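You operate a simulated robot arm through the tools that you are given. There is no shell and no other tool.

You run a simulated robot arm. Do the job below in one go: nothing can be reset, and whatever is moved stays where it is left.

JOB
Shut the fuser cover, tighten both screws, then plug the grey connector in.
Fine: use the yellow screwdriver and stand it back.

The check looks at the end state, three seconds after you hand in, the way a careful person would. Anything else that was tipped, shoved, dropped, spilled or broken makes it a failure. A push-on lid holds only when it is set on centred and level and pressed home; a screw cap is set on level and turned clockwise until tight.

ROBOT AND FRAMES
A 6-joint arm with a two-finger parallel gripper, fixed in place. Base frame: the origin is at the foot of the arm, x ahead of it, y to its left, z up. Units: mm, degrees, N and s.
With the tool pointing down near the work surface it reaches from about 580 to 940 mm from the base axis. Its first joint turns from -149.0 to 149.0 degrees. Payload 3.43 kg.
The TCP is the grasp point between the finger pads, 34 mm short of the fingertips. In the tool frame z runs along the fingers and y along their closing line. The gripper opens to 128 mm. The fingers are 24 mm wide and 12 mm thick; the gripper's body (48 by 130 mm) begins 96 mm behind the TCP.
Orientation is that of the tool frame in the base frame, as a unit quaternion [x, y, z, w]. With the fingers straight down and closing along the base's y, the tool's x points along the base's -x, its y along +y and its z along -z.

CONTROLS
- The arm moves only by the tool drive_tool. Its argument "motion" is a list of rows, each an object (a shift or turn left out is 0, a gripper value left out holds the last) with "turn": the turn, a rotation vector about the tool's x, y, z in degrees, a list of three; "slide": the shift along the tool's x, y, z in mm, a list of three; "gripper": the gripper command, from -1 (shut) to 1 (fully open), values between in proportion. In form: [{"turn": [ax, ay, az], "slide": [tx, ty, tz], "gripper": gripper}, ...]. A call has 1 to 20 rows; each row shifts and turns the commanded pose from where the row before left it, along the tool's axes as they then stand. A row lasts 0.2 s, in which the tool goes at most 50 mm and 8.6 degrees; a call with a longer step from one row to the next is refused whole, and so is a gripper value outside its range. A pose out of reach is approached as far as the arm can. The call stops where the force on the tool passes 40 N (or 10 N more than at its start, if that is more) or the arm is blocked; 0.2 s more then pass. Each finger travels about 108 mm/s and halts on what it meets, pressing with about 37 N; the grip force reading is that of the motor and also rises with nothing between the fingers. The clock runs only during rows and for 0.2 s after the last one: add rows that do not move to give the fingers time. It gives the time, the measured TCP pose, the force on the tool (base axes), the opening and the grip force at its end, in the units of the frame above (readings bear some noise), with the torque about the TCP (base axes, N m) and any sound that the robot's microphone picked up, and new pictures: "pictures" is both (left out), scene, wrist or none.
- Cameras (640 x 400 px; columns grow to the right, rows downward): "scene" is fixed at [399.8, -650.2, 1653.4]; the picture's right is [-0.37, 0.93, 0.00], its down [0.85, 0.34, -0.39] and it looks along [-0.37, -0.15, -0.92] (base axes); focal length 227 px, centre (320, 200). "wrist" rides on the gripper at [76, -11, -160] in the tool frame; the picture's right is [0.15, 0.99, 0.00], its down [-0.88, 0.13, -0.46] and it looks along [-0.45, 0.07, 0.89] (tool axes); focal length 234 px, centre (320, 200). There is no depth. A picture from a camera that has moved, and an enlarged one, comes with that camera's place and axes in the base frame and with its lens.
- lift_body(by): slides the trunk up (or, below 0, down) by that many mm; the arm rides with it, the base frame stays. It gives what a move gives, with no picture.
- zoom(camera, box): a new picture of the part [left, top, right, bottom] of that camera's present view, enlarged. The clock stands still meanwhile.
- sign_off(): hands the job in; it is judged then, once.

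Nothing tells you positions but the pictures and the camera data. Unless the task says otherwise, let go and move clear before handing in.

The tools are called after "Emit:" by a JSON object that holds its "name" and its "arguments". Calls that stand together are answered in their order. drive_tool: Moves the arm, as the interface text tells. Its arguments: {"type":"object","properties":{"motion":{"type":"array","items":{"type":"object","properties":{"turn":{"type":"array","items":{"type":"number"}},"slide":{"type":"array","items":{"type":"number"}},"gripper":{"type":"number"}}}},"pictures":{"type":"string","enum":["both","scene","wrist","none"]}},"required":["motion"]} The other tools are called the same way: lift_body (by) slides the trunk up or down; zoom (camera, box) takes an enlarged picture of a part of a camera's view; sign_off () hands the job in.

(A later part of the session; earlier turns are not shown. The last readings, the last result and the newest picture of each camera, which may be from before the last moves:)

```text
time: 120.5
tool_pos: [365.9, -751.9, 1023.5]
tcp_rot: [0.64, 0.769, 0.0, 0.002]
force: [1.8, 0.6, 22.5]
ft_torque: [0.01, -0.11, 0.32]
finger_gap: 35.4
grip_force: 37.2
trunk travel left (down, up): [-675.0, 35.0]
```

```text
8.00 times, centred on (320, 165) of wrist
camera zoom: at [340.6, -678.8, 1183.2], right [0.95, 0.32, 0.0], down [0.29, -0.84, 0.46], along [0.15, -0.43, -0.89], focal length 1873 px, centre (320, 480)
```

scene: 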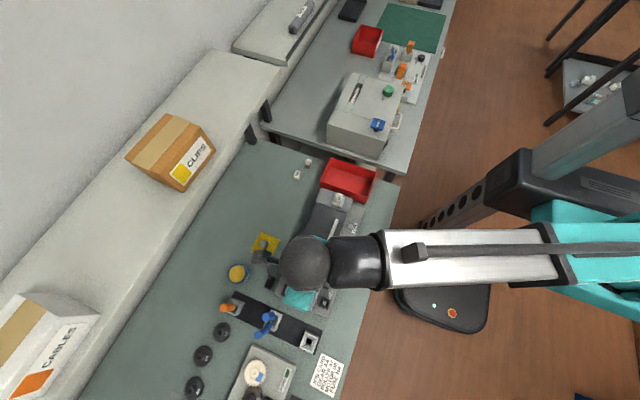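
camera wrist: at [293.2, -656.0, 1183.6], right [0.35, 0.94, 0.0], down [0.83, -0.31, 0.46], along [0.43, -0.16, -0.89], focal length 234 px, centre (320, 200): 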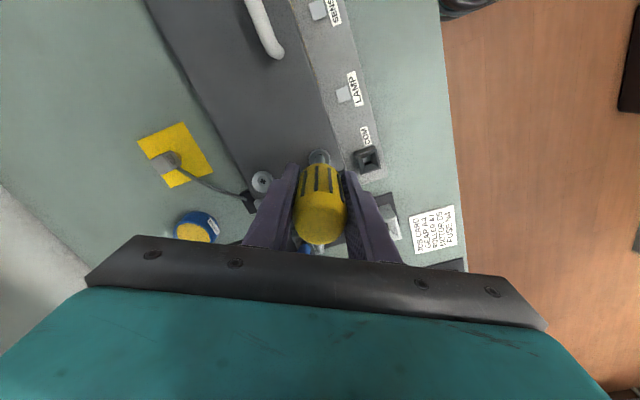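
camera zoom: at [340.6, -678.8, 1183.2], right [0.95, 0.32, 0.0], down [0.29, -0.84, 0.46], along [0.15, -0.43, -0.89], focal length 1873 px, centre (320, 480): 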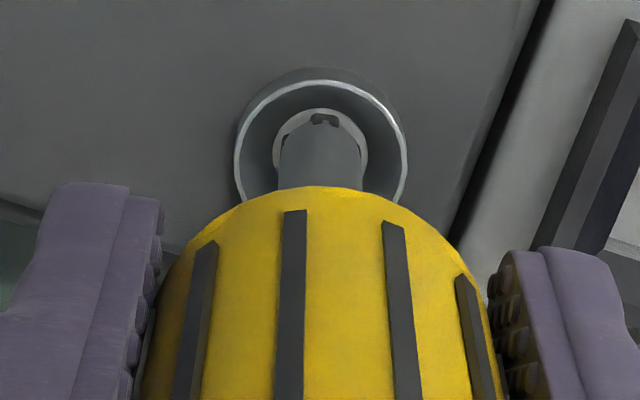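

Torque now scales with the pressure (0.32 N·m at 22 N), so Q is seating. I'll press firmer and turn more to tighten properly.

Emit:
{"name": "drive_tool", "arguments": {"motion": [{"slide": [0, 0, 0.8]}, {"slide": [0, 0, 0.7]}, {"turn": [0, 0, 8.5]}, {"turn": [0, 0, 8.5]}, {"turn": [0, 0, 8.5]}, {"turn": [0, 0, 8.5]}, {"turn": [0, 0, 8.5]}, {"turn": [0, 0, 8.5]}], "pictures": "none"}}

Emit:
{"name": "zoom", "arguments": {"camera": "wrist", "box": [300, 140, 340, 190]}}

```text
time: 122.3
tool_pos: [366.1, -750.5, 1022.3]
tcp_rot: [0.908, 0.419, 0.0, 0.002]
force: [0.9, -0.2, 30.3]
ft_torque: [-0.06, -0.1, 0.42]
finger_gap: 35.4
grip_force: 37.3
trunk travel left (down, up): [-675.0, 35.0]
```

```text
8.00 times, centred on (320, 165) of wrist
camera zoom: at [405.7, -685.7, 1182.1], right [0.85, -0.53, 0.0], down [-0.47, -0.75, 0.46], along [-0.24, -0.39, -0.89], focal length 1873 px, centre (320, 480)
```

zoom: 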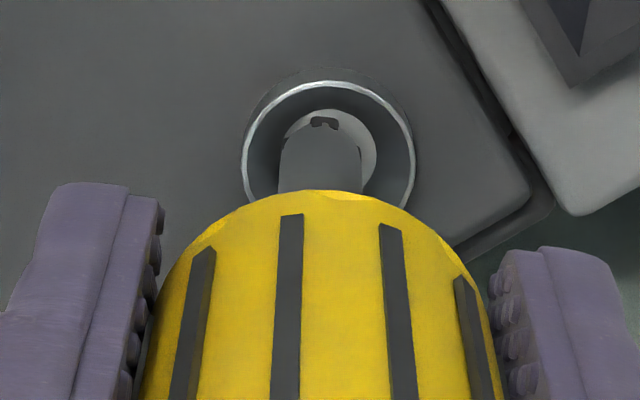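

Emit:
{"name": "drive_tool", "arguments": {"motion": [{"turn": [0, 0, 8.5]}, {"turn": [0, 0, 8.5]}, {"turn": [0, 0, 8.5]}, {"turn": [0, 0, 8.5]}], "pictures": "none"}}

Emit:
{"name": "drive_tool", "arguments": {"motion": [{"slide": [0, 0, -8]}, {"slide": [0, 0, -20]}, {}], "pictures": "wrist"}}

Emit:
{"name": "zoom", "arguments": {"camera": "wrist", "box": [290, 110, 350, 180]}}

Emit:
{"name": "zoom", "arguments": {"camera": "wrist", "box": [190, 90, 340, 190]}}

```text
time: 123.3
tool_pos: [366.2, -750.6, 1022.0]
tcp_rot: [0.991, 0.135, 0.001, 0.001]
force: [0.9, 0.2, 27.5]
ft_torque: [-0.02, -0.12, 0.39]
finger_gap: 35.4
grip_force: 37.0
trunk travel left (down, up): [-675.0, 35.0]
```

```text
time: 124.1
tool_pos: [368.2, -753.1, 1048.1]
tcp_rot: [0.991, 0.135, 0.001, 0.0]
force: [-0.9, 0.3, -1.9]
ft_torque: [0.01, 0.02, 0.0]
finger_gap: 35.5
grip_force: 37.1
trunk travel left (down, up): [-675.0, 35.0]
camera wrist: at [437.0, -722.0, 1208.0], right [0.41, -0.91, 0.0], down [-0.81, -0.36, 0.46], along [-0.42, -0.19, -0.89], focal length 234 px, centre (320, 200)
```

wrist: 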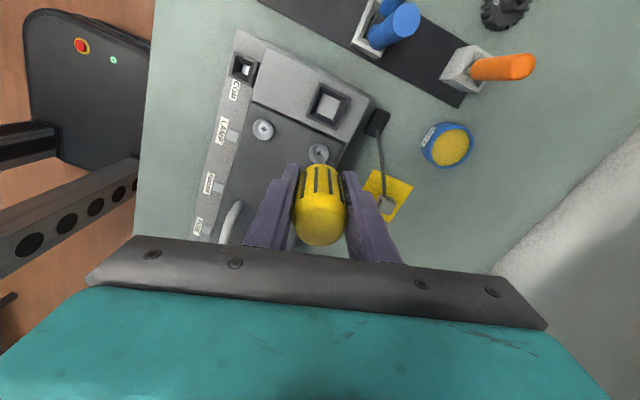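

```text
5.71 times, centred on (320, 145) of wrist
camera zoom: at [437.0, -722.0, 1208.0], right [0.41, -0.91, 0.0], down [-0.81, -0.36, 0.46], along [-0.42, -0.19, -0.89], focal length 1338 px, centre (320, 514)
```

zoom: 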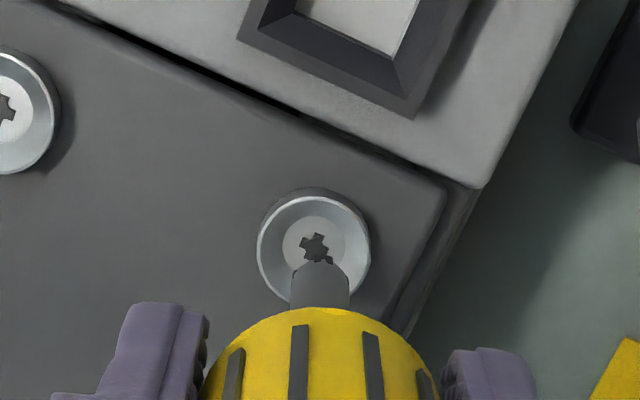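

```text
4.00 times, centred on (265, 140) of wrist
camera zoom: at [437.0, -722.0, 1208.0], right [0.41, -0.91, 0.0], down [-0.81, -0.36, 0.46], along [-0.42, -0.19, -0.89], focal length 937 px, centre (540, 440)
```

zoom: 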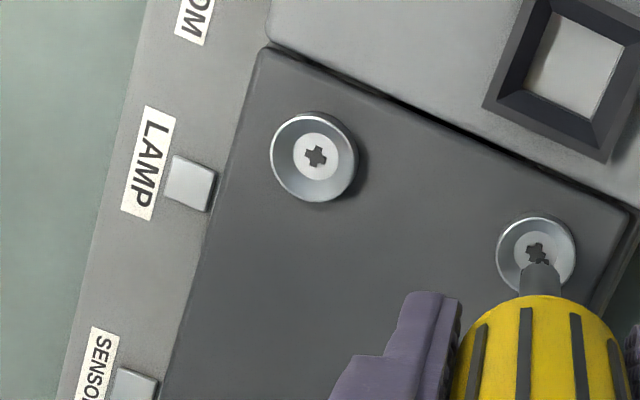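

Q is seated (0.4 N·m at 28–30 N). I'll return to P for the same firm final tightening.

Emit:
{"name": "drive_tool", "arguments": {"motion": [{"slide": [9.3, -32.7, 0]}, {"slide": [9.3, -32.8, 0]}, {"slide": [0, 0, 7]}, {"slide": [0, 0, 7]}, {}], "pictures": "none"}}

Emit:
{"name": "zoom", "arguments": {"camera": "wrist", "box": [300, 140, 340, 190]}}

```text
time: 125.3
tool_pos: [366.7, -684.1, 1033.9]
tcp_rot: [0.991, 0.136, 0.001, 0.0]
force: [-0.9, 0.2, -1.6]
ft_torque: [0.0, 0.0, 0.01]
finger_gap: 35.6
grip_force: 37.0
trunk travel left (down, up): [-675.0, 35.0]
```

```text
8.00 times, centred on (320, 165) of wrist
camera zoom: at [436.5, -653.7, 1194.0], right [0.41, -0.91, 0.0], down [-0.81, -0.36, 0.46], along [-0.42, -0.19, -0.89], focal length 1873 px, centre (320, 480)
```

zoom: 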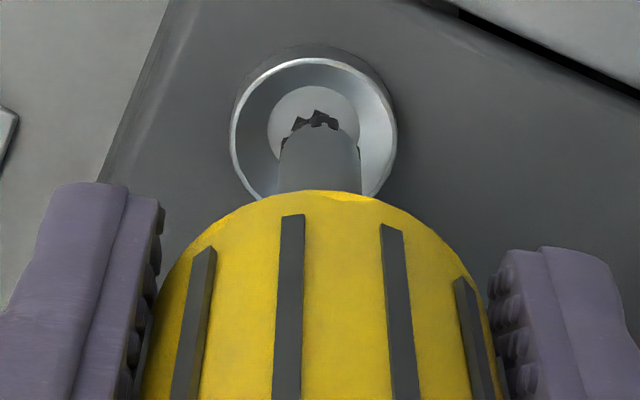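

Emit:
{"name": "drive_tool", "arguments": {"motion": [{"slide": [0.5, -0.8, 3]}, {"slide": [0, 0, 3]}, {"slide": [0, 0, 3]}, {"slide": [0, 0, 2]}, {"slide": [0, 0, 1]}, {}], "pictures": "none"}}

```text
time: 126.7
tool_pos: [367.8, -683.1, 1021.7]
tcp_rot: [0.991, 0.136, 0.0, 0.001]
force: [0.3, -1.9, 3.9]
ft_torque: [-0.14, -0.07, 0.0]
finger_gap: 35.4
grip_force: 37.2
trunk travel left (down, up): [-675.0, 35.0]
```

Emit:
{"name": "drive_tool", "arguments": {"motion": [{"slide": [0, 0, 1.2]}, {"slide": [0, 0, 1.2]}, {"slide": [0, 0, 0.8]}, {"turn": [0, 0, 8.5]}, {"turn": [0, 0, 8.5]}, {"turn": [0, 0, 8.5]}], "pictures": "none"}}

```text
time: 128.1
tool_pos: [366.6, -682.2, 1021.1]
tcp_rot: [0.996, -0.087, 0.002, 0.002]
force: [0.8, -3.1, 30.6]
ft_torque: [-0.28, -0.04, 0.33]
finger_gap: 35.4
grip_force: 36.9
trunk travel left (down, up): [-675.0, 35.0]
```

Emit:
{"name": "drive_tool", "arguments": {"motion": [{"turn": [0, 0, 8.5]}, {"turn": [0, 0, 8.5]}, {"turn": [0, 0, 8.5]}, {"turn": [0, 0, 8.5]}], "pictures": "none"}}

Emit:
{"name": "drive_tool", "arguments": {"motion": [{"slide": [0, 0, -8]}, {"slide": [0, 0, -20]}, {}], "pictures": "wrist"}}

Emit:
{"name": "zoom", "arguments": {"camera": "wrist", "box": [290, 100, 390, 180]}}

```text
time: 129.1
tool_pos: [366.3, -682.5, 1020.0]
tcp_rot: [0.927, -0.375, 0.002, 0.001]
force: [-0.5, -3.4, 30.5]
ft_torque: [-0.29, 0.12, 0.41]
finger_gap: 35.4
grip_force: 37.1
trunk travel left (down, up): [-675.0, 35.0]
```

```text
time: 129.9
tool_pos: [368.1, -683.3, 1047.2]
tcp_rot: [0.928, -0.374, -0.001, 0.0]
force: [-0.6, -0.3, -1.6]
ft_torque: [0.0, -0.02, -0.02]
finger_gap: 35.6
grip_force: 36.9
trunk travel left (down, up): [-675.0, 35.0]
camera wrist: at [430.0, -728.8, 1206.8], right [-0.58, -0.81, 0.0], down [-0.73, 0.52, 0.46], along [-0.37, 0.26, -0.89], focal length 234 px, centre (320, 200)
```

wrist: 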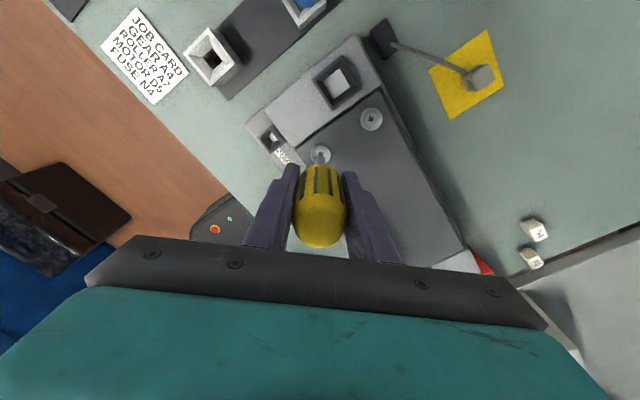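

```text
5.00 times, centred on (340, 140) of wrist
camera zoom: at [430.0, -728.8, 1206.8], right [-0.58, -0.81, 0.0], down [-0.73, 0.52, 0.46], along [-0.37, 0.26, -0.89], focal length 1171 px, centre (220, 500)
```

zoom: 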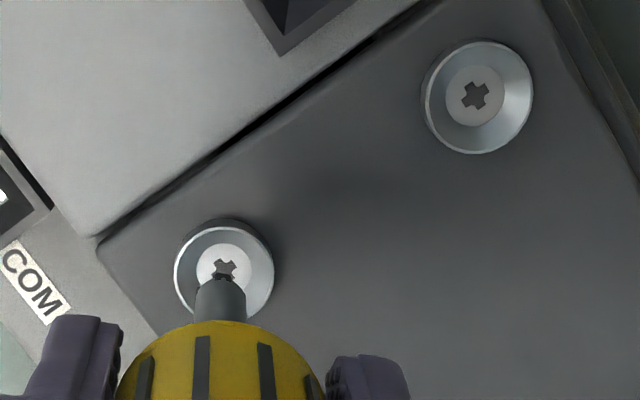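

Emit:
{"name": "zoom", "arguments": {"camera": "wrist", "box": [305, 135, 340, 165]}}

Emit:
{"name": "zoom", "arguments": {"camera": "wrist", "box": [355, 105, 390, 135]}}

```text
13.33 times, centred on (322, 150) of wrist
camera zoom: at [430.0, -728.8, 1206.8], right [-0.58, -0.81, 0.0], down [-0.73, 0.52, 0.46], along [-0.37, 0.26, -0.89], focal length 3122 px, centre (287, 867)
```

zoom: 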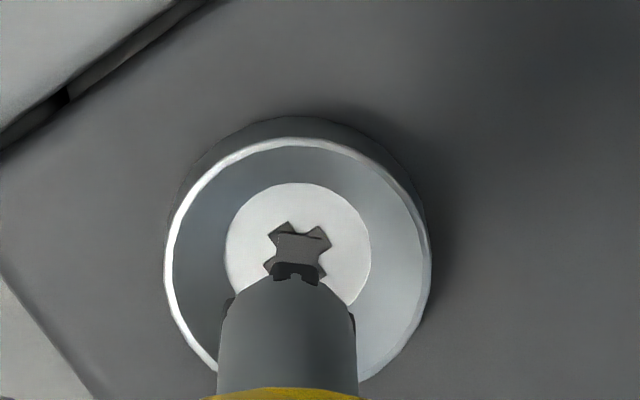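

```text
13.33 times, centred on (372, 120) of wrist
camera zoom: at [430.0, -728.8, 1206.8], right [-0.58, -0.81, 0.0], down [-0.73, 0.52, 0.46], along [-0.37, 0.26, -0.89], focal length 3122 px, centre (-380, 1267)
```

zoom: 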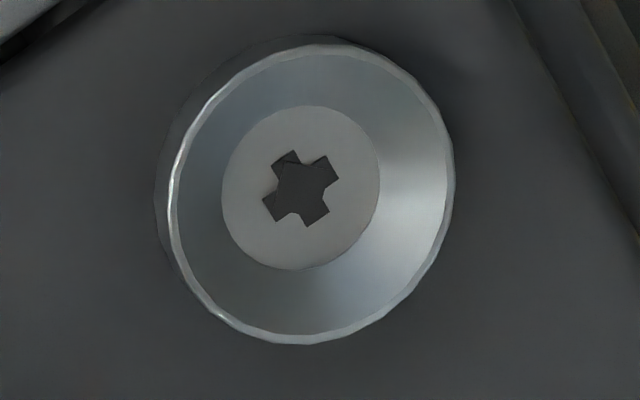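

The driver turned freely at first, then met a firm stop, so both screws have been drawn in. To be sure, I'll wind back, re-tighten P firmly once more and compare the cross orientation in close-up.

Emit:
{"name": "drive_tool", "arguments": {"motion": [{"turn": [0, 0, -8.5]}, {"turn": [0, 0, -8.5]}, {"turn": [0, 0, -8.5]}, {"turn": [0, 0, -8.5]}, {"turn": [0, 0, -8.5]}, {"turn": [0, 0, -8.5]}, {"turn": [0, 0, -8.5]}, {"turn": [0, 0, -8.5]}, {"turn": [0, 0, -8.5]}, {"turn": [0, 0, -8.5]}, {"turn": [0, 0, -8.5]}, {"turn": [0, 0, -8.5]}, {"turn": [0, 0, -8.5]}, {"turn": [0, 0, -8.5]}, {"turn": [0, 0, -8.5]}, {"turn": [0, 0, -8.5]}, {"turn": [0, 0, -8.5]}, {"turn": [0, 0, -8.5]}, {"turn": [0, 0, -8.5]}, {"turn": [0, 0, -8.5]}], "pictures": "none"}}

Emit:
{"name": "zoom", "arguments": {"camera": "wrist", "box": [300, 130, 340, 180]}}

Emit:
{"name": "zoom", "arguments": {"camera": "wrist", "box": [200, 60, 420, 200]}}

```text
time: 134.1
tool_pos: [368.3, -684.5, 1047.1]
tcp_rot: [0.452, 0.892, -0.001, 0.001]
force: [-0.3, 0.6, -0.6]
ft_torque: [0.03, -0.01, 0.02]
finger_gap: 35.5
grip_force: 36.4
trunk travel left (down, up): [-675.0, 35.0]
```

```text
8.00 times, centred on (320, 155) of wrist
camera zoom: at [313.0, -629.8, 1206.8], right [0.71, 0.7, 0.0], down [0.63, -0.63, 0.46], along [0.32, -0.32, -0.89], focal length 1873 px, centre (320, 560)
```

zoom: 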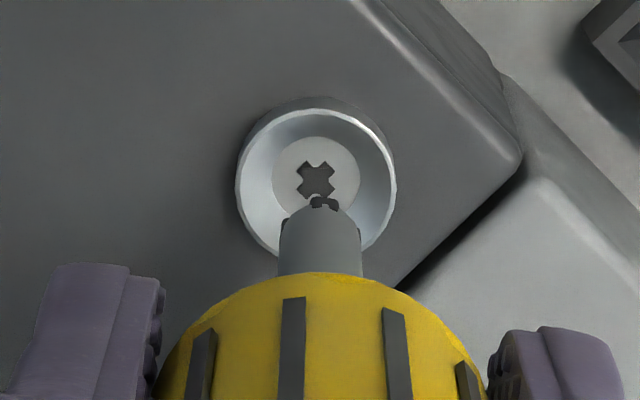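

```text
2.86 times, centred on (310, 130) of wrist
camera zoom: at [313.0, -629.8, 1206.8], right [0.71, 0.7, 0.0], down [0.63, -0.63, 0.46], along [0.32, -0.32, -0.89], focal length 669 px, centre (349, 400)
```

zoom: 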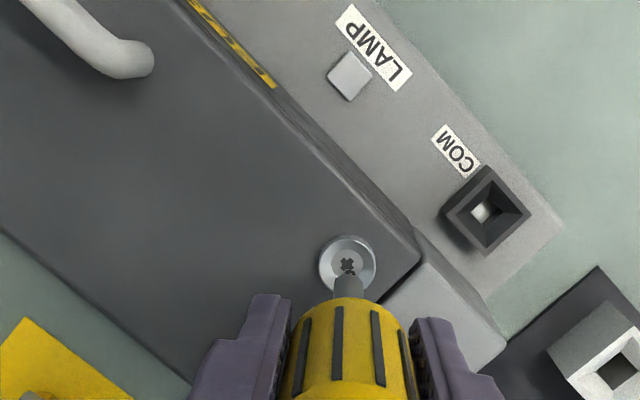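

Emit:
{"name": "drive_tool", "arguments": {"motion": [{"slide": [0, -0.5, 8]}, {"slide": [0, 0, 8]}, {"slide": [0, 0, 5]}, {"slide": [0, 0, 3]}, {"slide": [0, 0, 2]}, {"slide": [0, 0, 1]}, {}], "pictures": "none"}}

Emit:
{"name": "zoom", "arguments": {"camera": "wrist", "box": [300, 140, 340, 190]}}

```text
time: 135.7
tool_pos: [367.1, -682.7, 1021.3]
tcp_rot: [0.452, 0.892, 0.0, 0.002]
force: [2.6, -1.8, 14.3]
ft_torque: [-0.12, -0.26, -0.01]
finger_gap: 35.5
grip_force: 36.7
trunk travel left (down, up): [-675.0, 35.0]
```

```text
8.00 times, centred on (320, 165) of wrist
camera zoom: at [312.4, -628.4, 1180.9], right [0.71, 0.7, 0.0], down [0.62, -0.63, 0.46], along [0.32, -0.33, -0.89], focal length 1873 px, centre (320, 480)
```

zoom: 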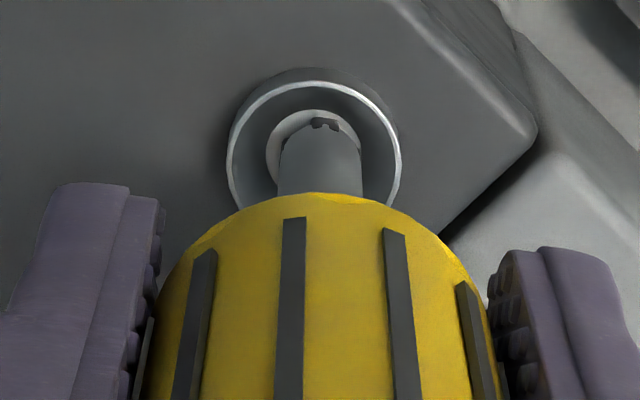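

Emit:
{"name": "drive_tool", "arguments": {"motion": [{"slide": [-0.4, 0, 0.7]}, {"slide": [0, 0, 0.7]}, {"turn": [0, 0, 8.5]}, {"turn": [0, 0, 8.5]}, {"turn": [0, 0, 8.5]}, {"turn": [0, 0, 8.5]}, {"turn": [0, 0, 8.5]}, {"turn": [0, 0, 8.5]}], "pictures": "none"}}

Emit:
{"name": "drive_tool", "arguments": {"motion": [{"turn": [0, 0, 8.5]}, {"turn": [0, 0, 8.5]}, {"turn": [0, 0, 8.5]}, {"turn": [0, 0, 8.5]}, {"turn": [0, 0, 8.5]}, {"turn": [0, 0, 8.5]}], "pictures": "none"}}

Emit:
{"name": "drive_tool", "arguments": {"motion": [{"slide": [0, 0, -8]}, {"slide": [0, 0, -20]}, {}], "pictures": "none"}}

Emit:
{"name": "zoom", "arguments": {"camera": "wrist", "box": [300, 130, 340, 180]}}

```text
time: 137.5
tool_pos: [366.6, -683.4, 1020.7]
tcp_rot: [0.793, 0.609, 0.0, 0.002]
force: [1.3, -0.2, 28.2]
ft_torque: [-0.08, -0.09, 0.37]
finger_gap: 35.3
grip_force: 36.0
trunk travel left (down, up): [-675.0, 35.0]
```

```text
time: 138.9
tool_pos: [366.4, -683.8, 1019.5]
tcp_rot: [0.978, 0.208, 0.001, 0.002]
force: [0.8, 0.9, 24.3]
ft_torque: [-0.04, -0.01, 0.29]
finger_gap: 35.4
grip_force: 37.4
trunk travel left (down, up): [-675.0, 35.0]
```

```text
time: 139.7
tool_pos: [368.6, -684.0, 1047.6]
tcp_rot: [0.978, 0.209, 0.0, 0.0]
force: [-0.4, 0.8, -0.5]
ft_torque: [-0.01, 0.01, -0.02]
finger_gap: 35.6
grip_force: 36.8
trunk travel left (down, up): [-675.0, 35.0]
```

```text
8.00 times, centred on (320, 155) of wrist
camera zoom: at [431.1, -642.6, 1206.9], right [0.54, -0.84, 0.0], down [-0.75, -0.48, 0.46], along [-0.38, -0.25, -0.89], focal length 1873 px, centre (320, 560)
```

zoom: 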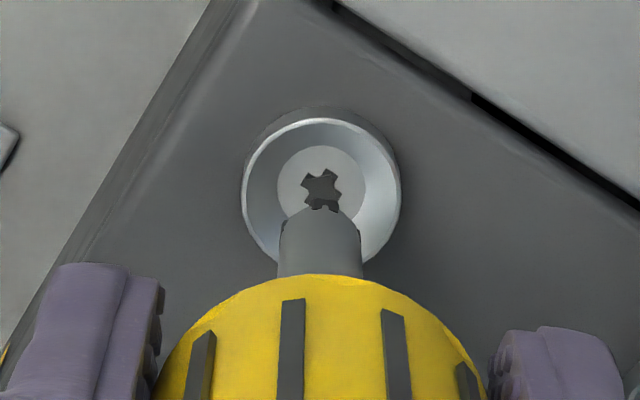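

The cross on P turned about 24° further under that pass, so it wasn't quite at its stop. I'll tighten P again with firmer pressure until it stops moving.

Emit:
{"name": "drive_tool", "arguments": {"motion": [{"slide": [0, 0, 8]}, {"slide": [0, 0, 8]}, {"slide": [0, 0, 6]}, {"slide": [0, 0, 3]}, {"slide": [0, 0, 1.5]}, {"slide": [0, 0, 1]}, {}], "pictures": "none"}}

```text
time: 141.3
tool_pos: [366.8, -684.3, 1020.0]
tcp_rot: [0.978, 0.209, 0.001, 0.002]
force: [0.2, -1.0, 15.3]
ft_torque: [-0.07, -0.01, 0.01]
finger_gap: 35.4
grip_force: 36.9
trunk travel left (down, up): [-675.0, 35.0]
```

Emit:
{"name": "drive_tool", "arguments": {"motion": [{"slide": [0, 0, 1]}, {"slide": [0, 0, 1]}, {"slide": [0, 0, 0.7]}, {"turn": [0, 0, 8.5]}, {"turn": [0, 0, 8.5]}, {"turn": [0, 0, 8.5]}], "pictures": "none"}}

```text
time: 142.7
tool_pos: [366.4, -683.2, 1016.9]
tcp_rot: [1.0, -0.013, 0.001, 0.002]
force: [0.8, -1.5, 28.5]
ft_torque: [-0.16, -0.02, 0.31]
finger_gap: 35.3
grip_force: 36.3
trunk travel left (down, up): [-675.0, 35.0]
```

Emit:
{"name": "zoom", "arguments": {"camera": "wrist", "box": [290, 130, 350, 210]}}

Emit:
{"name": "drive_tool", "arguments": {"motion": [{"slide": [0, 0, -8]}, {"slide": [0, 0, -22]}, {}], "pictures": "none"}}

Emit:
{"name": "zoom", "arguments": {"camera": "wrist", "box": [300, 130, 340, 180]}}

Emit:
{"name": "zoom", "arguments": {"camera": "wrist", "box": [250, 60, 410, 200]}}

```text
5.00 times, centred on (320, 170) of wrist
camera zoom: at [441.2, -673.7, 1177.7], right [0.12, -0.99, 0.0], down [-0.88, -0.11, 0.45], along [-0.45, -0.06, -0.89], focal length 1171 px, centre (320, 350)
```

zoom: 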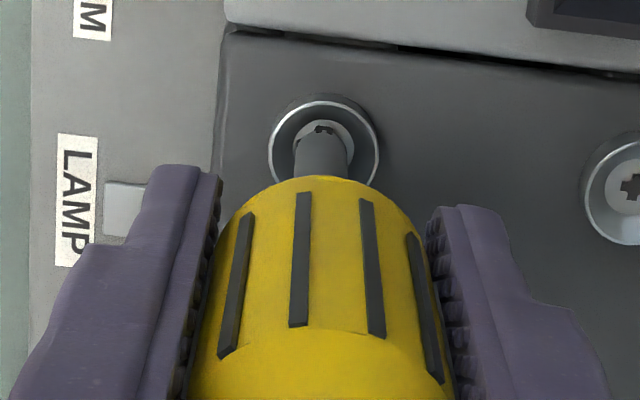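

```text
time: 143.5
tool_pos: [367.1, -683.9, 1045.2]
tcp_rot: [1.0, -0.012, 0.0, 0.0]
force: [0.0, 0.3, -1.1]
ft_torque: [-0.05, -0.01, -0.06]
finger_gap: 35.7
grip_force: 36.8
trunk travel left (down, up): [-675.0, 35.0]
```

```text
8.00 times, centred on (320, 155) of wrist
camera zoom: at [443.2, -675.3, 1205.2], right [0.12, -0.99, 0.0], down [-0.88, -0.11, 0.46], along [-0.45, -0.06, -0.89], focal length 1873 px, centre (320, 560)
```

zoom: 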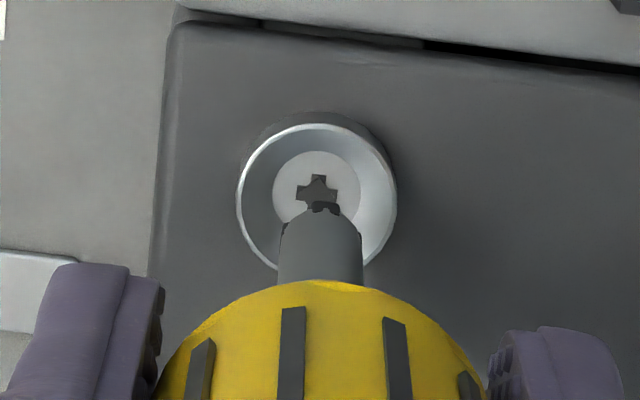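

```text
2.86 times, centred on (330, 130) of wrist
camera zoom: at [443.2, -675.3, 1205.2], right [0.12, -0.99, 0.0], down [-0.88, -0.11, 0.46], along [-0.45, -0.06, -0.89], focal length 669 px, centre (291, 400)
```

zoom: 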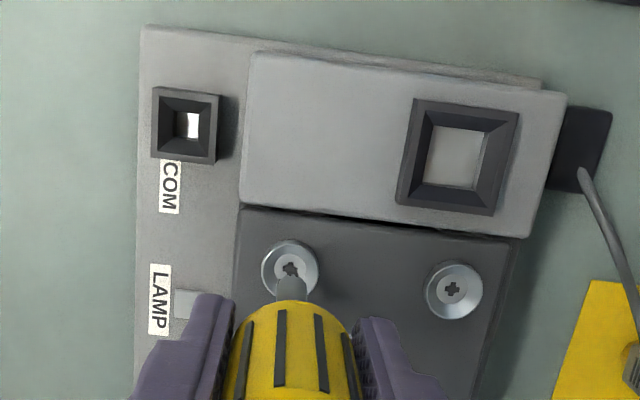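

Emit:
{"name": "zoom", "arguments": {"camera": "wrist", "box": [306, 136, 334, 160]}}

Emit:
{"name": "zoom", "arguments": {"camera": "wrist", "box": [362, 150, 394, 176]}}

```text
16.00 times, centred on (320, 148) of wrist
camera zoom: at [443.2, -675.3, 1205.2], right [0.12, -0.99, 0.0], down [-0.88, -0.11, 0.46], along [-0.45, -0.06, -0.89], focal length 3747 px, centre (320, 1032)
```

zoom: 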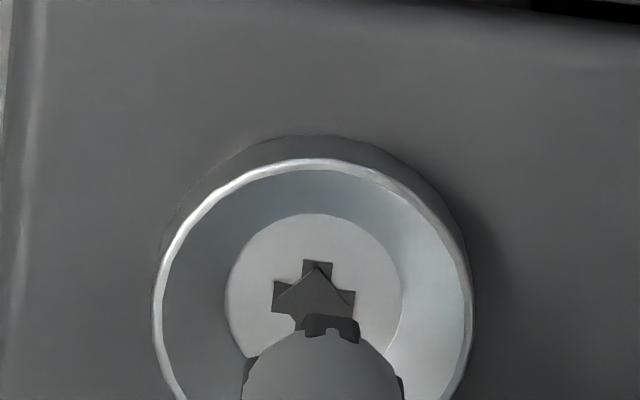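

```text
15.38 times, centred on (378, 163) of wrist
camera zoom: at [443.2, -675.3, 1205.2], right [0.12, -0.99, 0.0], down [-0.88, -0.11, 0.46], along [-0.45, -0.06, -0.89], focal length 3603 px, centre (-572, 769)
```

zoom: 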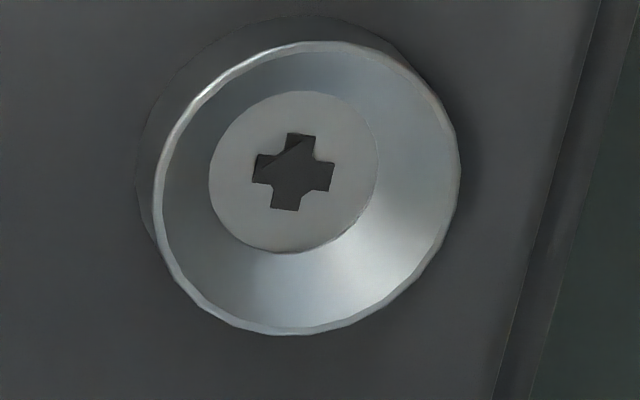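

Both crosses now sit at the same orientation as each other (about 0° to the axes). I'll do one more moderate 45° turn on P and compare at high zoom to confirm it's at its stop.

Emit:
{"name": "drive_tool", "arguments": {"motion": [{"slide": [0, 0, 8]}, {"slide": [0, 0, 8]}, {"slide": [0, 0, 7]}, {"slide": [0, 0, 3]}, {"slide": [0, 0, 1.5]}, {}], "pictures": "none"}}

Emit:
{"name": "drive_tool", "arguments": {"motion": [{"slide": [0, 0, 0.7]}, {"turn": [0, 0, 7.5]}, {"turn": [0, 0, 7.5]}, {"turn": [0, 0, 7.5]}, {"turn": [0, 0, 7.5]}, {"turn": [0, 0, 7.5]}, {"turn": [0, 0, 7.5]}], "pictures": "none"}}

Emit:
{"name": "drive_tool", "arguments": {"motion": [{"slide": [0, 0, -8]}, {"slide": [0, 0, -22]}, {}], "pictures": "none"}}

Emit:
{"name": "zoom", "arguments": {"camera": "wrist", "box": [306, 136, 334, 160]}}

```text
time: 144.9
tool_pos: [367.6, -685.4, 1019.2]
tcp_rot: [1.0, -0.012, 0.001, 0.001]
force: [0.5, -1.2, 2.4]
ft_torque: [-0.08, -0.02, -0.04]
finger_gap: 35.3
grip_force: 37.3
trunk travel left (down, up): [-675.0, 35.0]
```

```text
time: 146.5
tool_pos: [367.3, -682.9, 1018.6]
tcp_rot: [0.919, -0.395, 0.001, 0.0]
force: [0.3, 0.1, 7.2]
ft_torque: [0.03, 0.04, 0.1]
finger_gap: 35.3
grip_force: 37.4
trunk travel left (down, up): [-675.0, 35.0]
```

```text
time: 147.3
tool_pos: [369.3, -684.8, 1047.4]
tcp_rot: [0.919, -0.395, 0.001, 0.001]
force: [-0.4, -0.1, -1.1]
ft_torque: [0.01, 0.0, 0.0]
finger_gap: 35.5
grip_force: 37.1
trunk travel left (down, up): [-675.0, 35.0]
```

```text
16.00 times, centred on (320, 148) of wrist
camera zoom: at [427.9, -731.9, 1207.8], right [-0.61, -0.79, 0.0], down [-0.7, 0.55, 0.45], along [-0.36, 0.28, -0.89], focal length 3747 px, centre (320, 1032)
```

zoom: 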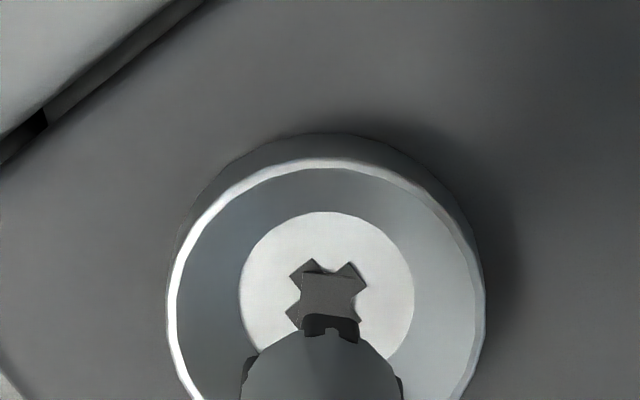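

P's cross hasn't moved (still about 0°), so both screws are tight against their stops. Now I'll take the screwdriver back to its holder: rise, turn to the original grasp orientation, move over.

Emit:
{"name": "drive_tool", "arguments": {"motion": [{"turn": [0, 0, -8.5], "slide": [0, 0, -15]}, {"turn": [0, 0, -8.5], "slide": [0, 0, -15]}, {"turn": [0, 0, -8.5], "slide": [0, 0, -15]}, {"turn": [0, 0, -8.5]}, {"turn": [0, 0, -8.5]}, {"turn": [0, 0, -8.5]}, {"turn": [0, 0, -8.5]}, {"turn": [0, 0, -8.5]}, {"turn": [0, 0, -8.5]}, {"turn": [0, 0, -8.5]}, {"turn": [0, 0, -8.5]}, {"turn": [0, 0, -8.5]}, {"turn": [0, 0, -8.5]}, {"turn": [0, 0, -8.5]}, {"turn": [0, 0, -8.5]}, {"turn": [0, 0, -8.5]}, {}], "pictures": "none"}}

Emit:
{"name": "drive_tool", "arguments": {"motion": [{"slide": [12, 39, 0]}, {"slide": [12, 39, 0]}, {"slide": [12, 39, 0]}, {"slide": [13, 39, 0]}, {}]}}

Emit:
{"name": "zoom", "arguments": {"camera": "wrist", "box": [280, 110, 360, 210]}}

Emit:
{"name": "zoom", "arguments": {"camera": "scene", "box": [255, 240, 355, 340]}}

```text
time: 150.9
tool_pos: [368.3, -683.8, 1092.4]
tcp_rot: [0.708, 0.706, 0.0, 0.0]
force: [-0.6, 0.3, -1.4]
ft_torque: [0.04, 0.01, 0.01]
finger_gap: 35.5
grip_force: 36.9
trunk travel left (down, up): [-675.0, 35.0]
```

```text
time: 152.1
tool_pos: [525.1, -636.8, 1094.4]
tcp_rot: [0.709, 0.705, -0.001, 0.0]
force: [-0.3, -0.3, -0.1]
ft_torque: [0.02, -0.02, -0.01]
finger_gap: 35.3
grip_force: 37.2
trunk travel left (down, up): [-675.0, 35.0]
camera wrist: at [513.2, -561.6, 1254.0], right [0.99, 0.14, 0.0], down [0.12, -0.88, 0.46], along [0.06, -0.45, -0.89], focal length 234 px, centre (320, 200)
```

scene: 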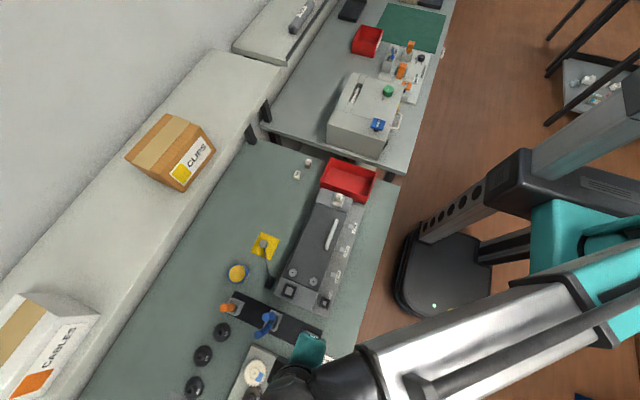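
wrist: 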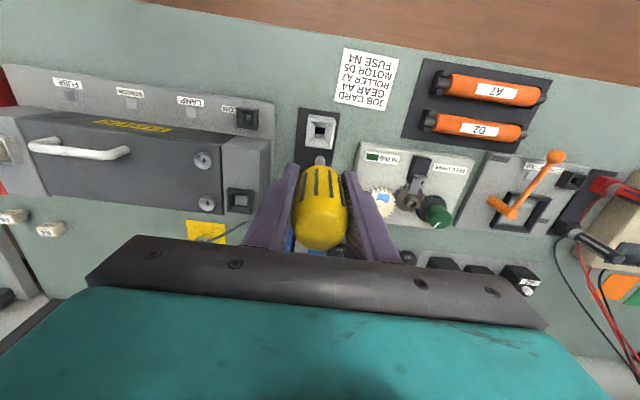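

```text
4.00 times, centred on (320, 160) of wrist
camera zoom: at [513.2, -561.6, 1254.0], right [0.99, 0.14, 0.0], down [0.12, -0.88, 0.46], along [0.06, -0.45, -0.89], focal length 937 px, centre (320, 360)
```

zoom: 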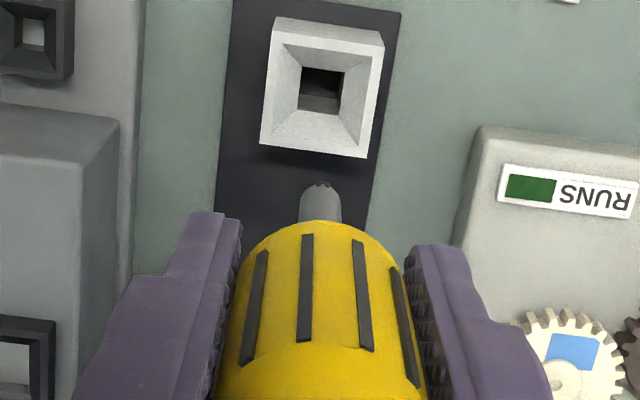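

```text
4.00 times, centred on (305, 290) of scene
camera zoom: at [399.8, -650.2, 1653.4], right [-0.37, 0.93, 0.0], down [0.85, 0.34, -0.39], along [-0.37, -0.15, -0.92], focal length 908 px, centre (380, -160)
```

zoom: 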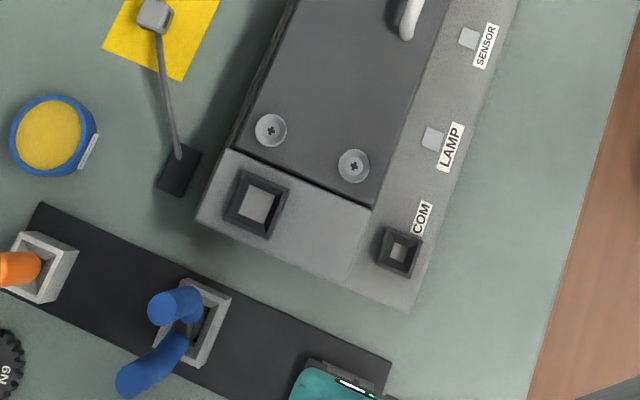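

Emit:
{"name": "drive_tool", "arguments": {"motion": [{"slide": [1.2, 0.2, 30]}, {"slide": [0, 0, 40]}, {"slide": [0, 0, 35]}, {}], "pictures": "none"}}

Emit:
{"name": "zoom", "arguments": {"camera": "wrist", "box": [280, 110, 360, 210]}}

```text
time: 153.1
tool_pos: [523.2, -634.1, 988.3]
tcp_rot: [0.709, 0.705, 0.0, 0.0]
force: [-0.3, -0.4, -1.5]
ft_torque: [-0.01, -0.02, 0.0]
finger_gap: 35.6
grip_force: 37.7
trunk travel left (down, up): [-675.0, 35.0]
```

```text
4.00 times, centred on (320, 160) of wrist
camera zoom: at [512.3, -558.3, 1148.4], right [0.99, 0.14, 0.0], down [0.12, -0.88, 0.46], along [0.06, -0.45, -0.89], focal length 937 px, centre (320, 360)
```

zoom: 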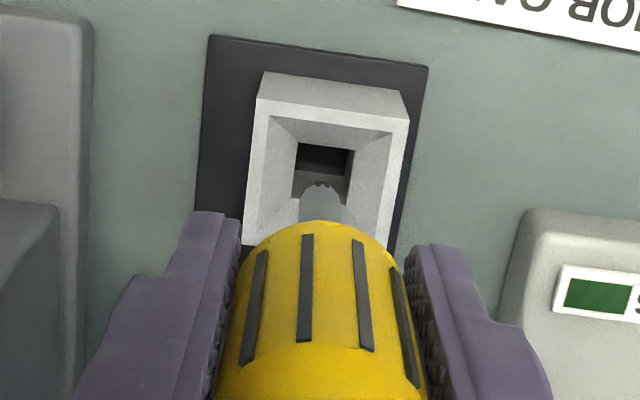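

Emit:
{"name": "drive_tool", "arguments": {"motion": [{"slide": [0, 1, 10]}, {"slide": [0, 0, 10]}, {"slide": [0, 0, 8]}, {"slide": [0, 0, 6]}, {}], "pictures": "none"}}

Emit:
{"name": "zoom", "arguments": {"camera": "wrist", "box": [280, 110, 360, 210]}}

```text
time: 154.3
tool_pos: [524.3, -636.3, 955.3]
tcp_rot: [0.709, 0.706, 0.0, 0.002]
force: [-0.3, 0.3, -1.1]
ft_torque: [0.01, -0.01, 0.0]
finger_gap: 35.4
grip_force: 36.8
trunk travel left (down, up): [-675.0, 35.0]
```

```text
4.00 times, centred on (320, 160) of wrist
camera zoom: at [513.4, -559.9, 1113.9], right [0.99, 0.14, 0.0], down [0.12, -0.88, 0.46], along [0.06, -0.45, -0.89], focal length 937 px, centre (320, 360)
```

zoom: 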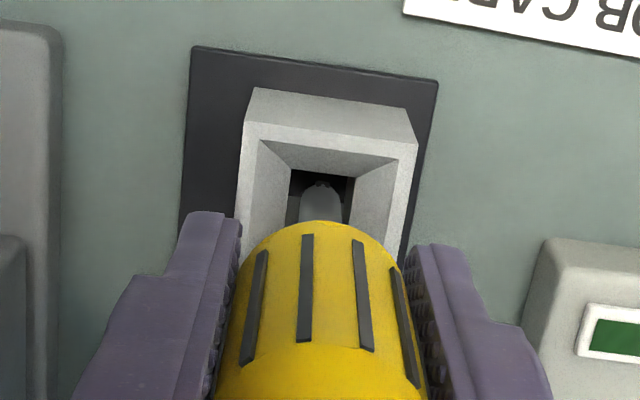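

The shaft is entering the hole cleanly. I'll lower on until it rests.

Emit:
{"name": "drive_tool", "arguments": {"motion": [{"slide": [0, 0, 8]}, {"slide": [0, 0, 6]}, {"slide": [0, 0, 4]}, {"slide": [0, 0, 3]}, {}], "pictures": "none"}}

Emit:
{"name": "zoom", "arguments": {"camera": "wrist", "box": [280, 110, 360, 210]}}

```text
time: 155.5
tool_pos: [524.3, -635.5, 931.9]
tcp_rot: [0.709, 0.705, -0.001, 0.001]
force: [0.5, 0.8, -1.6]
ft_torque: [0.0, -0.01, 0.02]
finger_gap: 35.4
grip_force: 36.9
trunk travel left (down, up): [-675.0, 35.0]
```

```text
4.00 times, centred on (320, 160) of wrist
camera zoom: at [513.4, -559.6, 1092.4], right [0.99, 0.14, 0.0], down [0.12, -0.88, 0.46], along [0.06, -0.45, -0.89], focal length 937 px, centre (320, 360)
```

zoom: 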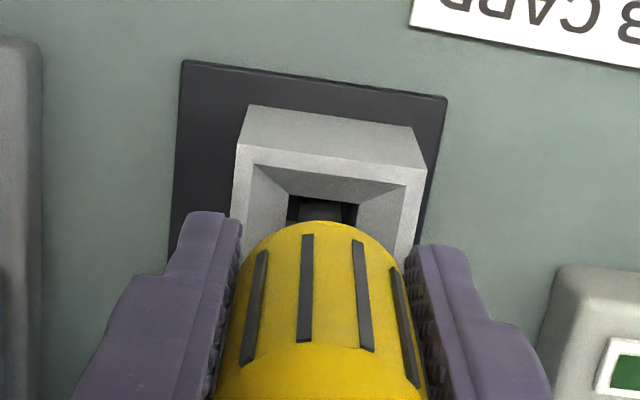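

Emit:
{"name": "drive_tool", "arguments": {"motion": [{"slide": [0, 0, 1]}, {"slide": [0, 0, 1]}, {"slide": [0, 0, 1]}, {}], "pictures": "none"}}

```text
time: 156.5
tool_pos: [525.1, -634.6, 929.9]
tcp_rot: [0.709, 0.706, -0.001, 0.0]
force: [0.3, 0.0, -1.1]
ft_torque: [-0.01, 0.01, -0.01]
finger_gap: 35.5
grip_force: 37.1
trunk travel left (down, up): [-675.0, 35.0]
```

Emit:
{"name": "drive_tool", "arguments": {"motion": [{"slide": [0, 0, 1]}, {}, {}], "pictures": "none"}}

Emit:
{"name": "drive_tool", "arguments": {"motion": [{"slide": [0, 0, 1]}, {}, {}], "pictures": "none"}}

```text
time: 157.3
tool_pos: [526.1, -634.2, 929.2]
tcp_rot: [0.709, 0.705, 0.0, 0.0]
force: [-0.5, -0.1, -1.0]
ft_torque: [-0.03, -0.01, 0.0]
finger_gap: 35.3
grip_force: 36.9
trunk travel left (down, up): [-675.0, 35.0]
```

```text
time: 158.1
tool_pos: [524.9, -635.4, 928.1]
tcp_rot: [0.709, 0.705, 0.0, 0.001]
force: [0.4, 0.4, 1.6]
ft_torque: [0.02, 0.03, 0.02]
finger_gap: 35.4
grip_force: 36.9
trunk travel left (down, up): [-675.0, 35.0]
```

It's now resting on its seat (slight upward force). I'll release gently and back off straight up.

Emit:
{"name": "drive_tool", "arguments": {"motion": [{"gripper": -0.35}, {"gripper": -0.1}, {"gripper": 0.1}, {}, {}], "pictures": "none"}}

Emit:
{"name": "drive_tool", "arguments": {"motion": [{"slide": [0, 0, -20]}, {"slide": [0, 0, -40]}, {"slide": [0, 0, -40]}, {"slide": [0, 0, -40]}, {}]}}

Emit:
{"name": "zoom", "arguments": {"camera": "wrist", "box": [260, 90, 380, 210]}}

```text
time: 159.3
tool_pos: [524.4, -634.4, 928.1]
tcp_rot: [0.709, 0.705, -0.001, 0.001]
force: [0.3, 0.2, 0.8]
ft_torque: [-0.01, 0.01, 0.02]
finger_gap: 70.3
grip_force: 0.0
trunk travel left (down, up): [-675.0, 35.0]
```

```text
time: 160.5
tool_pos: [524.8, -633.0, 1068.7]
tcp_rot: [0.709, 0.705, 0.0, 0.0]
force: [-0.1, -0.1, 0.3]
ft_torque: [-0.02, 0.01, 0.01]
finger_gap: 70.6
grip_force: 0.0
trunk travel left (down, up): [-675.0, 35.0]
camera wrist: at [513.7, -558.0, 1228.0], right [0.99, 0.14, 0.0], down [0.12, -0.88, 0.46], along [0.06, -0.45, -0.89], focal length 234 px, centre (320, 200)
```

scene: 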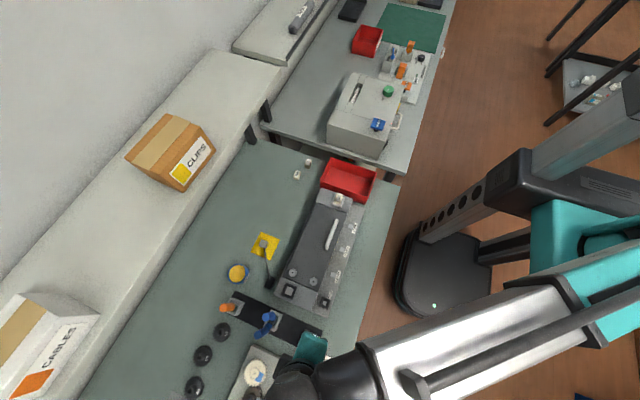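
wrist: 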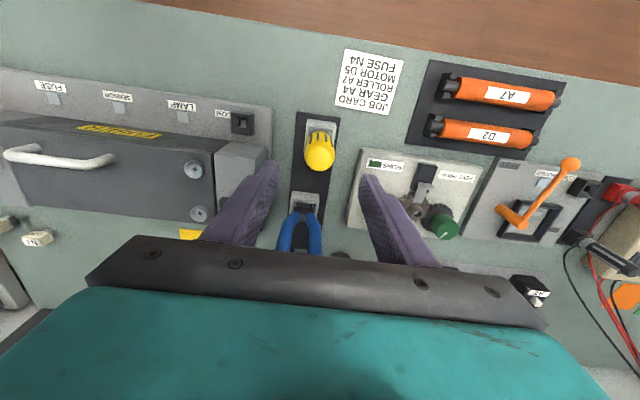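

```text
3.33 times, centred on (320, 150) of wrist
camera zoom: at [513.7, -558.0, 1228.0], right [0.99, 0.14, 0.0], down [0.12, -0.88, 0.46], along [0.06, -0.45, -0.89], focal length 781 px, centre (320, 367)
```

zoom: 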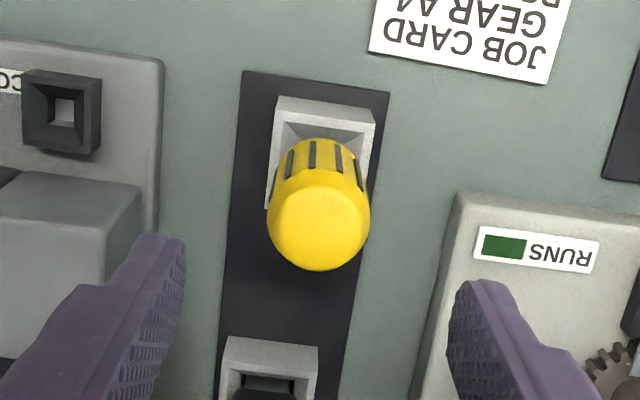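

The yellow screwdriver stands back in its holder. I'll check the cover seating from this side.

Emit:
{"name": "zoom", "arguments": {"camera": "wrist", "box": [0, 60, 280, 240]}}

Emit:
{"name": "zoom", "arguments": {"camera": "wrist", "box": [160, 110, 270, 230]}}

```text
2.22 times, centred on (140, 150) of wrist
camera zoom: at [513.7, -558.0, 1228.0], right [0.99, 0.14, 0.0], down [0.12, -0.88, 0.46], along [0.06, -0.45, -0.89], focal length 520 px, centre (720, 311)
```

zoom: 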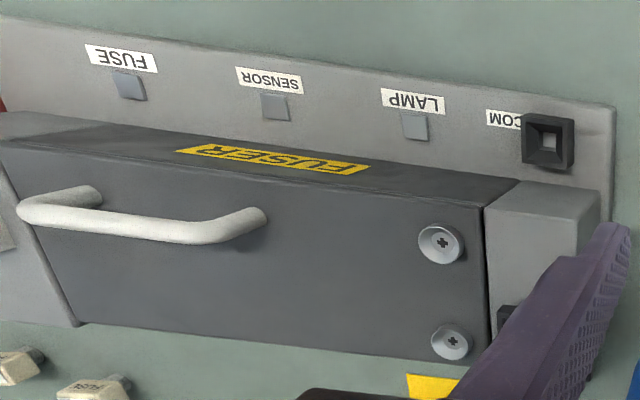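

```text
3.33 times, centred on (215, 170) of wrist
camera zoom: at [513.7, -558.0, 1228.0], right [0.99, 0.14, 0.0], down [0.12, -0.88, 0.46], along [0.06, -0.45, -0.89], focal length 781 px, centre (670, 300)
```

zoom: 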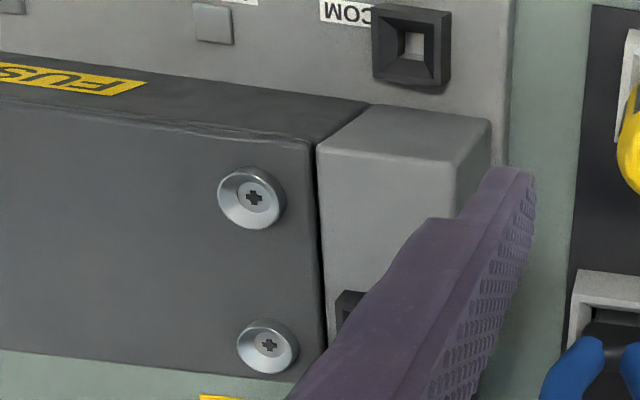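

Before moving on, I want to confirm the cover was actually drawn down by the screws, so I'll touch the cover at the same spot as before with closed fingers.

Emit:
{"name": "drive_tool", "arguments": {"motion": [{"slide": [-14, -40, 0], "gripper": -1}, {"slide": [-14, -40, 0]}, {"slide": [-14, -40, 0]}, {"slide": [-14, -40, 0]}, {"slide": [-1, -40, 0]}, {"slide": [0, -34, 20]}, {"slide": [0, 0, 30]}, {"slide": [0, 0, 30]}, {}], "pictures": "wrist"}}

```text
time: 162.5
tool_pos: [289.8, -691.4, 989.5]
tcp_rot: [0.709, 0.705, 0.0, 0.001]
force: [-0.1, -0.1, -0.4]
ft_torque: [0.03, -0.03, -0.03]
finger_gap: 0.2
grip_force: 32.6
trunk travel left (down, up): [-675.0, 35.0]
camera wrist: at [278.3, -616.7, 1149.0], right [0.99, 0.14, 0.0], down [0.12, -0.88, 0.46], along [0.06, -0.45, -0.89], focal length 234 px, centre (320, 200)
```

wrist: 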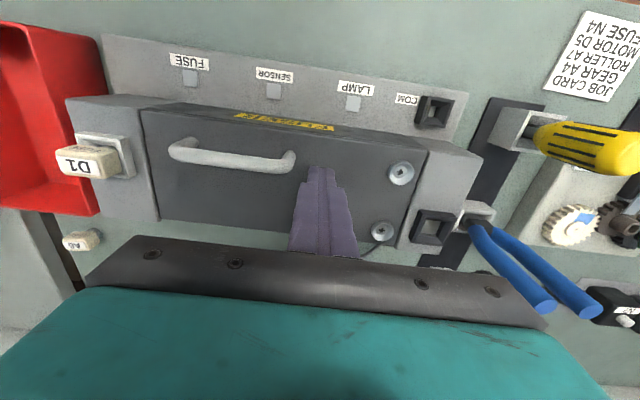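

Emit:
{"name": "drive_tool", "arguments": {"motion": [{"slide": [0, 0, 8]}, {"slide": [0, 0, 6]}, {"slide": [0, 0, 3]}, {"slide": [0, 0, 2]}, {"slide": [0, 0, 2]}, {"slide": [0, 0, 2]}, {"slide": [0, 0, 1.5]}, {}], "pictures": "none"}}

```text
time: 164.3
tool_pos: [291.8, -689.5, 967.1]
tcp_rot: [0.709, 0.705, -0.001, 0.003]
force: [2.4, -4.1, 25.9]
ft_torque: [-0.2, -0.02, -0.09]
finger_gap: 0.0
grip_force: 33.4
trunk travel left (down, up): [-675.0, 35.0]
```

The cover face is still at z≈933 and solid, and both screws were free for about one turn and then hit a hard stop, so they're tight. Now the connector: I'll rise and move over it for a close look.

Emit:
{"name": "drive_tool", "arguments": {"motion": [{"slide": [0, 0, -30]}, {"slide": [0, 0, -40], "gripper": 0.0}, {"slide": [-40, 5, -20]}, {"slide": [-40, 5, 0]}, {"slide": [-40, 0, 0]}, {"slide": [-30, 0, 0]}, {}]}}

Emit:
{"name": "zoom", "arguments": {"camera": "wrist", "box": [260, 100, 400, 240]}}

```text
time: 165.9
tool_pos: [301.1, -839.7, 1054.3]
tcp_rot: [0.709, 0.705, 0.0, 0.0]
force: [0.2, 0.2, -0.5]
ft_torque: [0.01, 0.02, 0.02]
finger_gap: 63.7
grip_force: 0.2
trunk travel left (down, up): [-675.0, 35.0]
camera wrist: at [289.7, -764.1, 1214.2], right [0.99, 0.14, 0.0], down [0.12, -0.88, 0.46], along [0.06, -0.45, -0.89], focal length 234 px, centre (320, 200)
```

scene: 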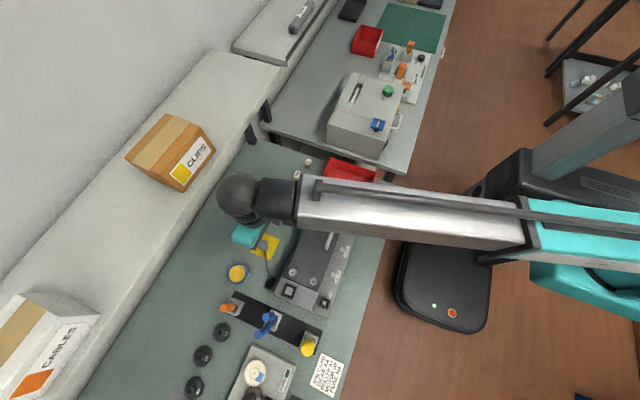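
wrist: 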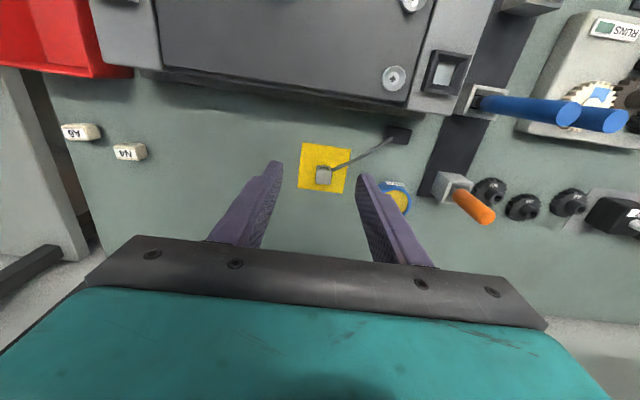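

```text
2.86 times, centred on (330, 170) of wrist
camera zoom: at [289.7, -764.1, 1214.2], right [0.99, 0.14, 0.0], down [0.12, -0.88, 0.46], along [0.06, -0.45, -0.89], focal length 669 px, centre (291, 286)
```

zoom: 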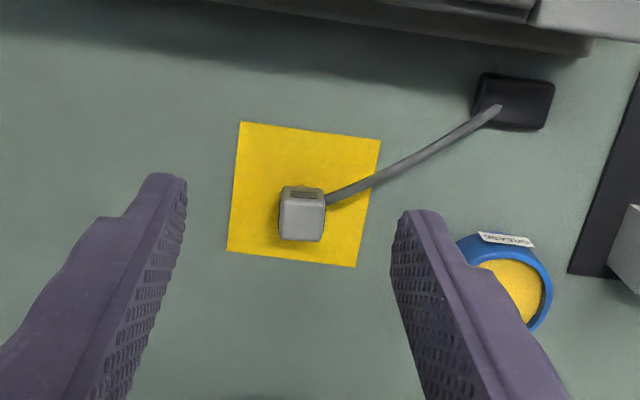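

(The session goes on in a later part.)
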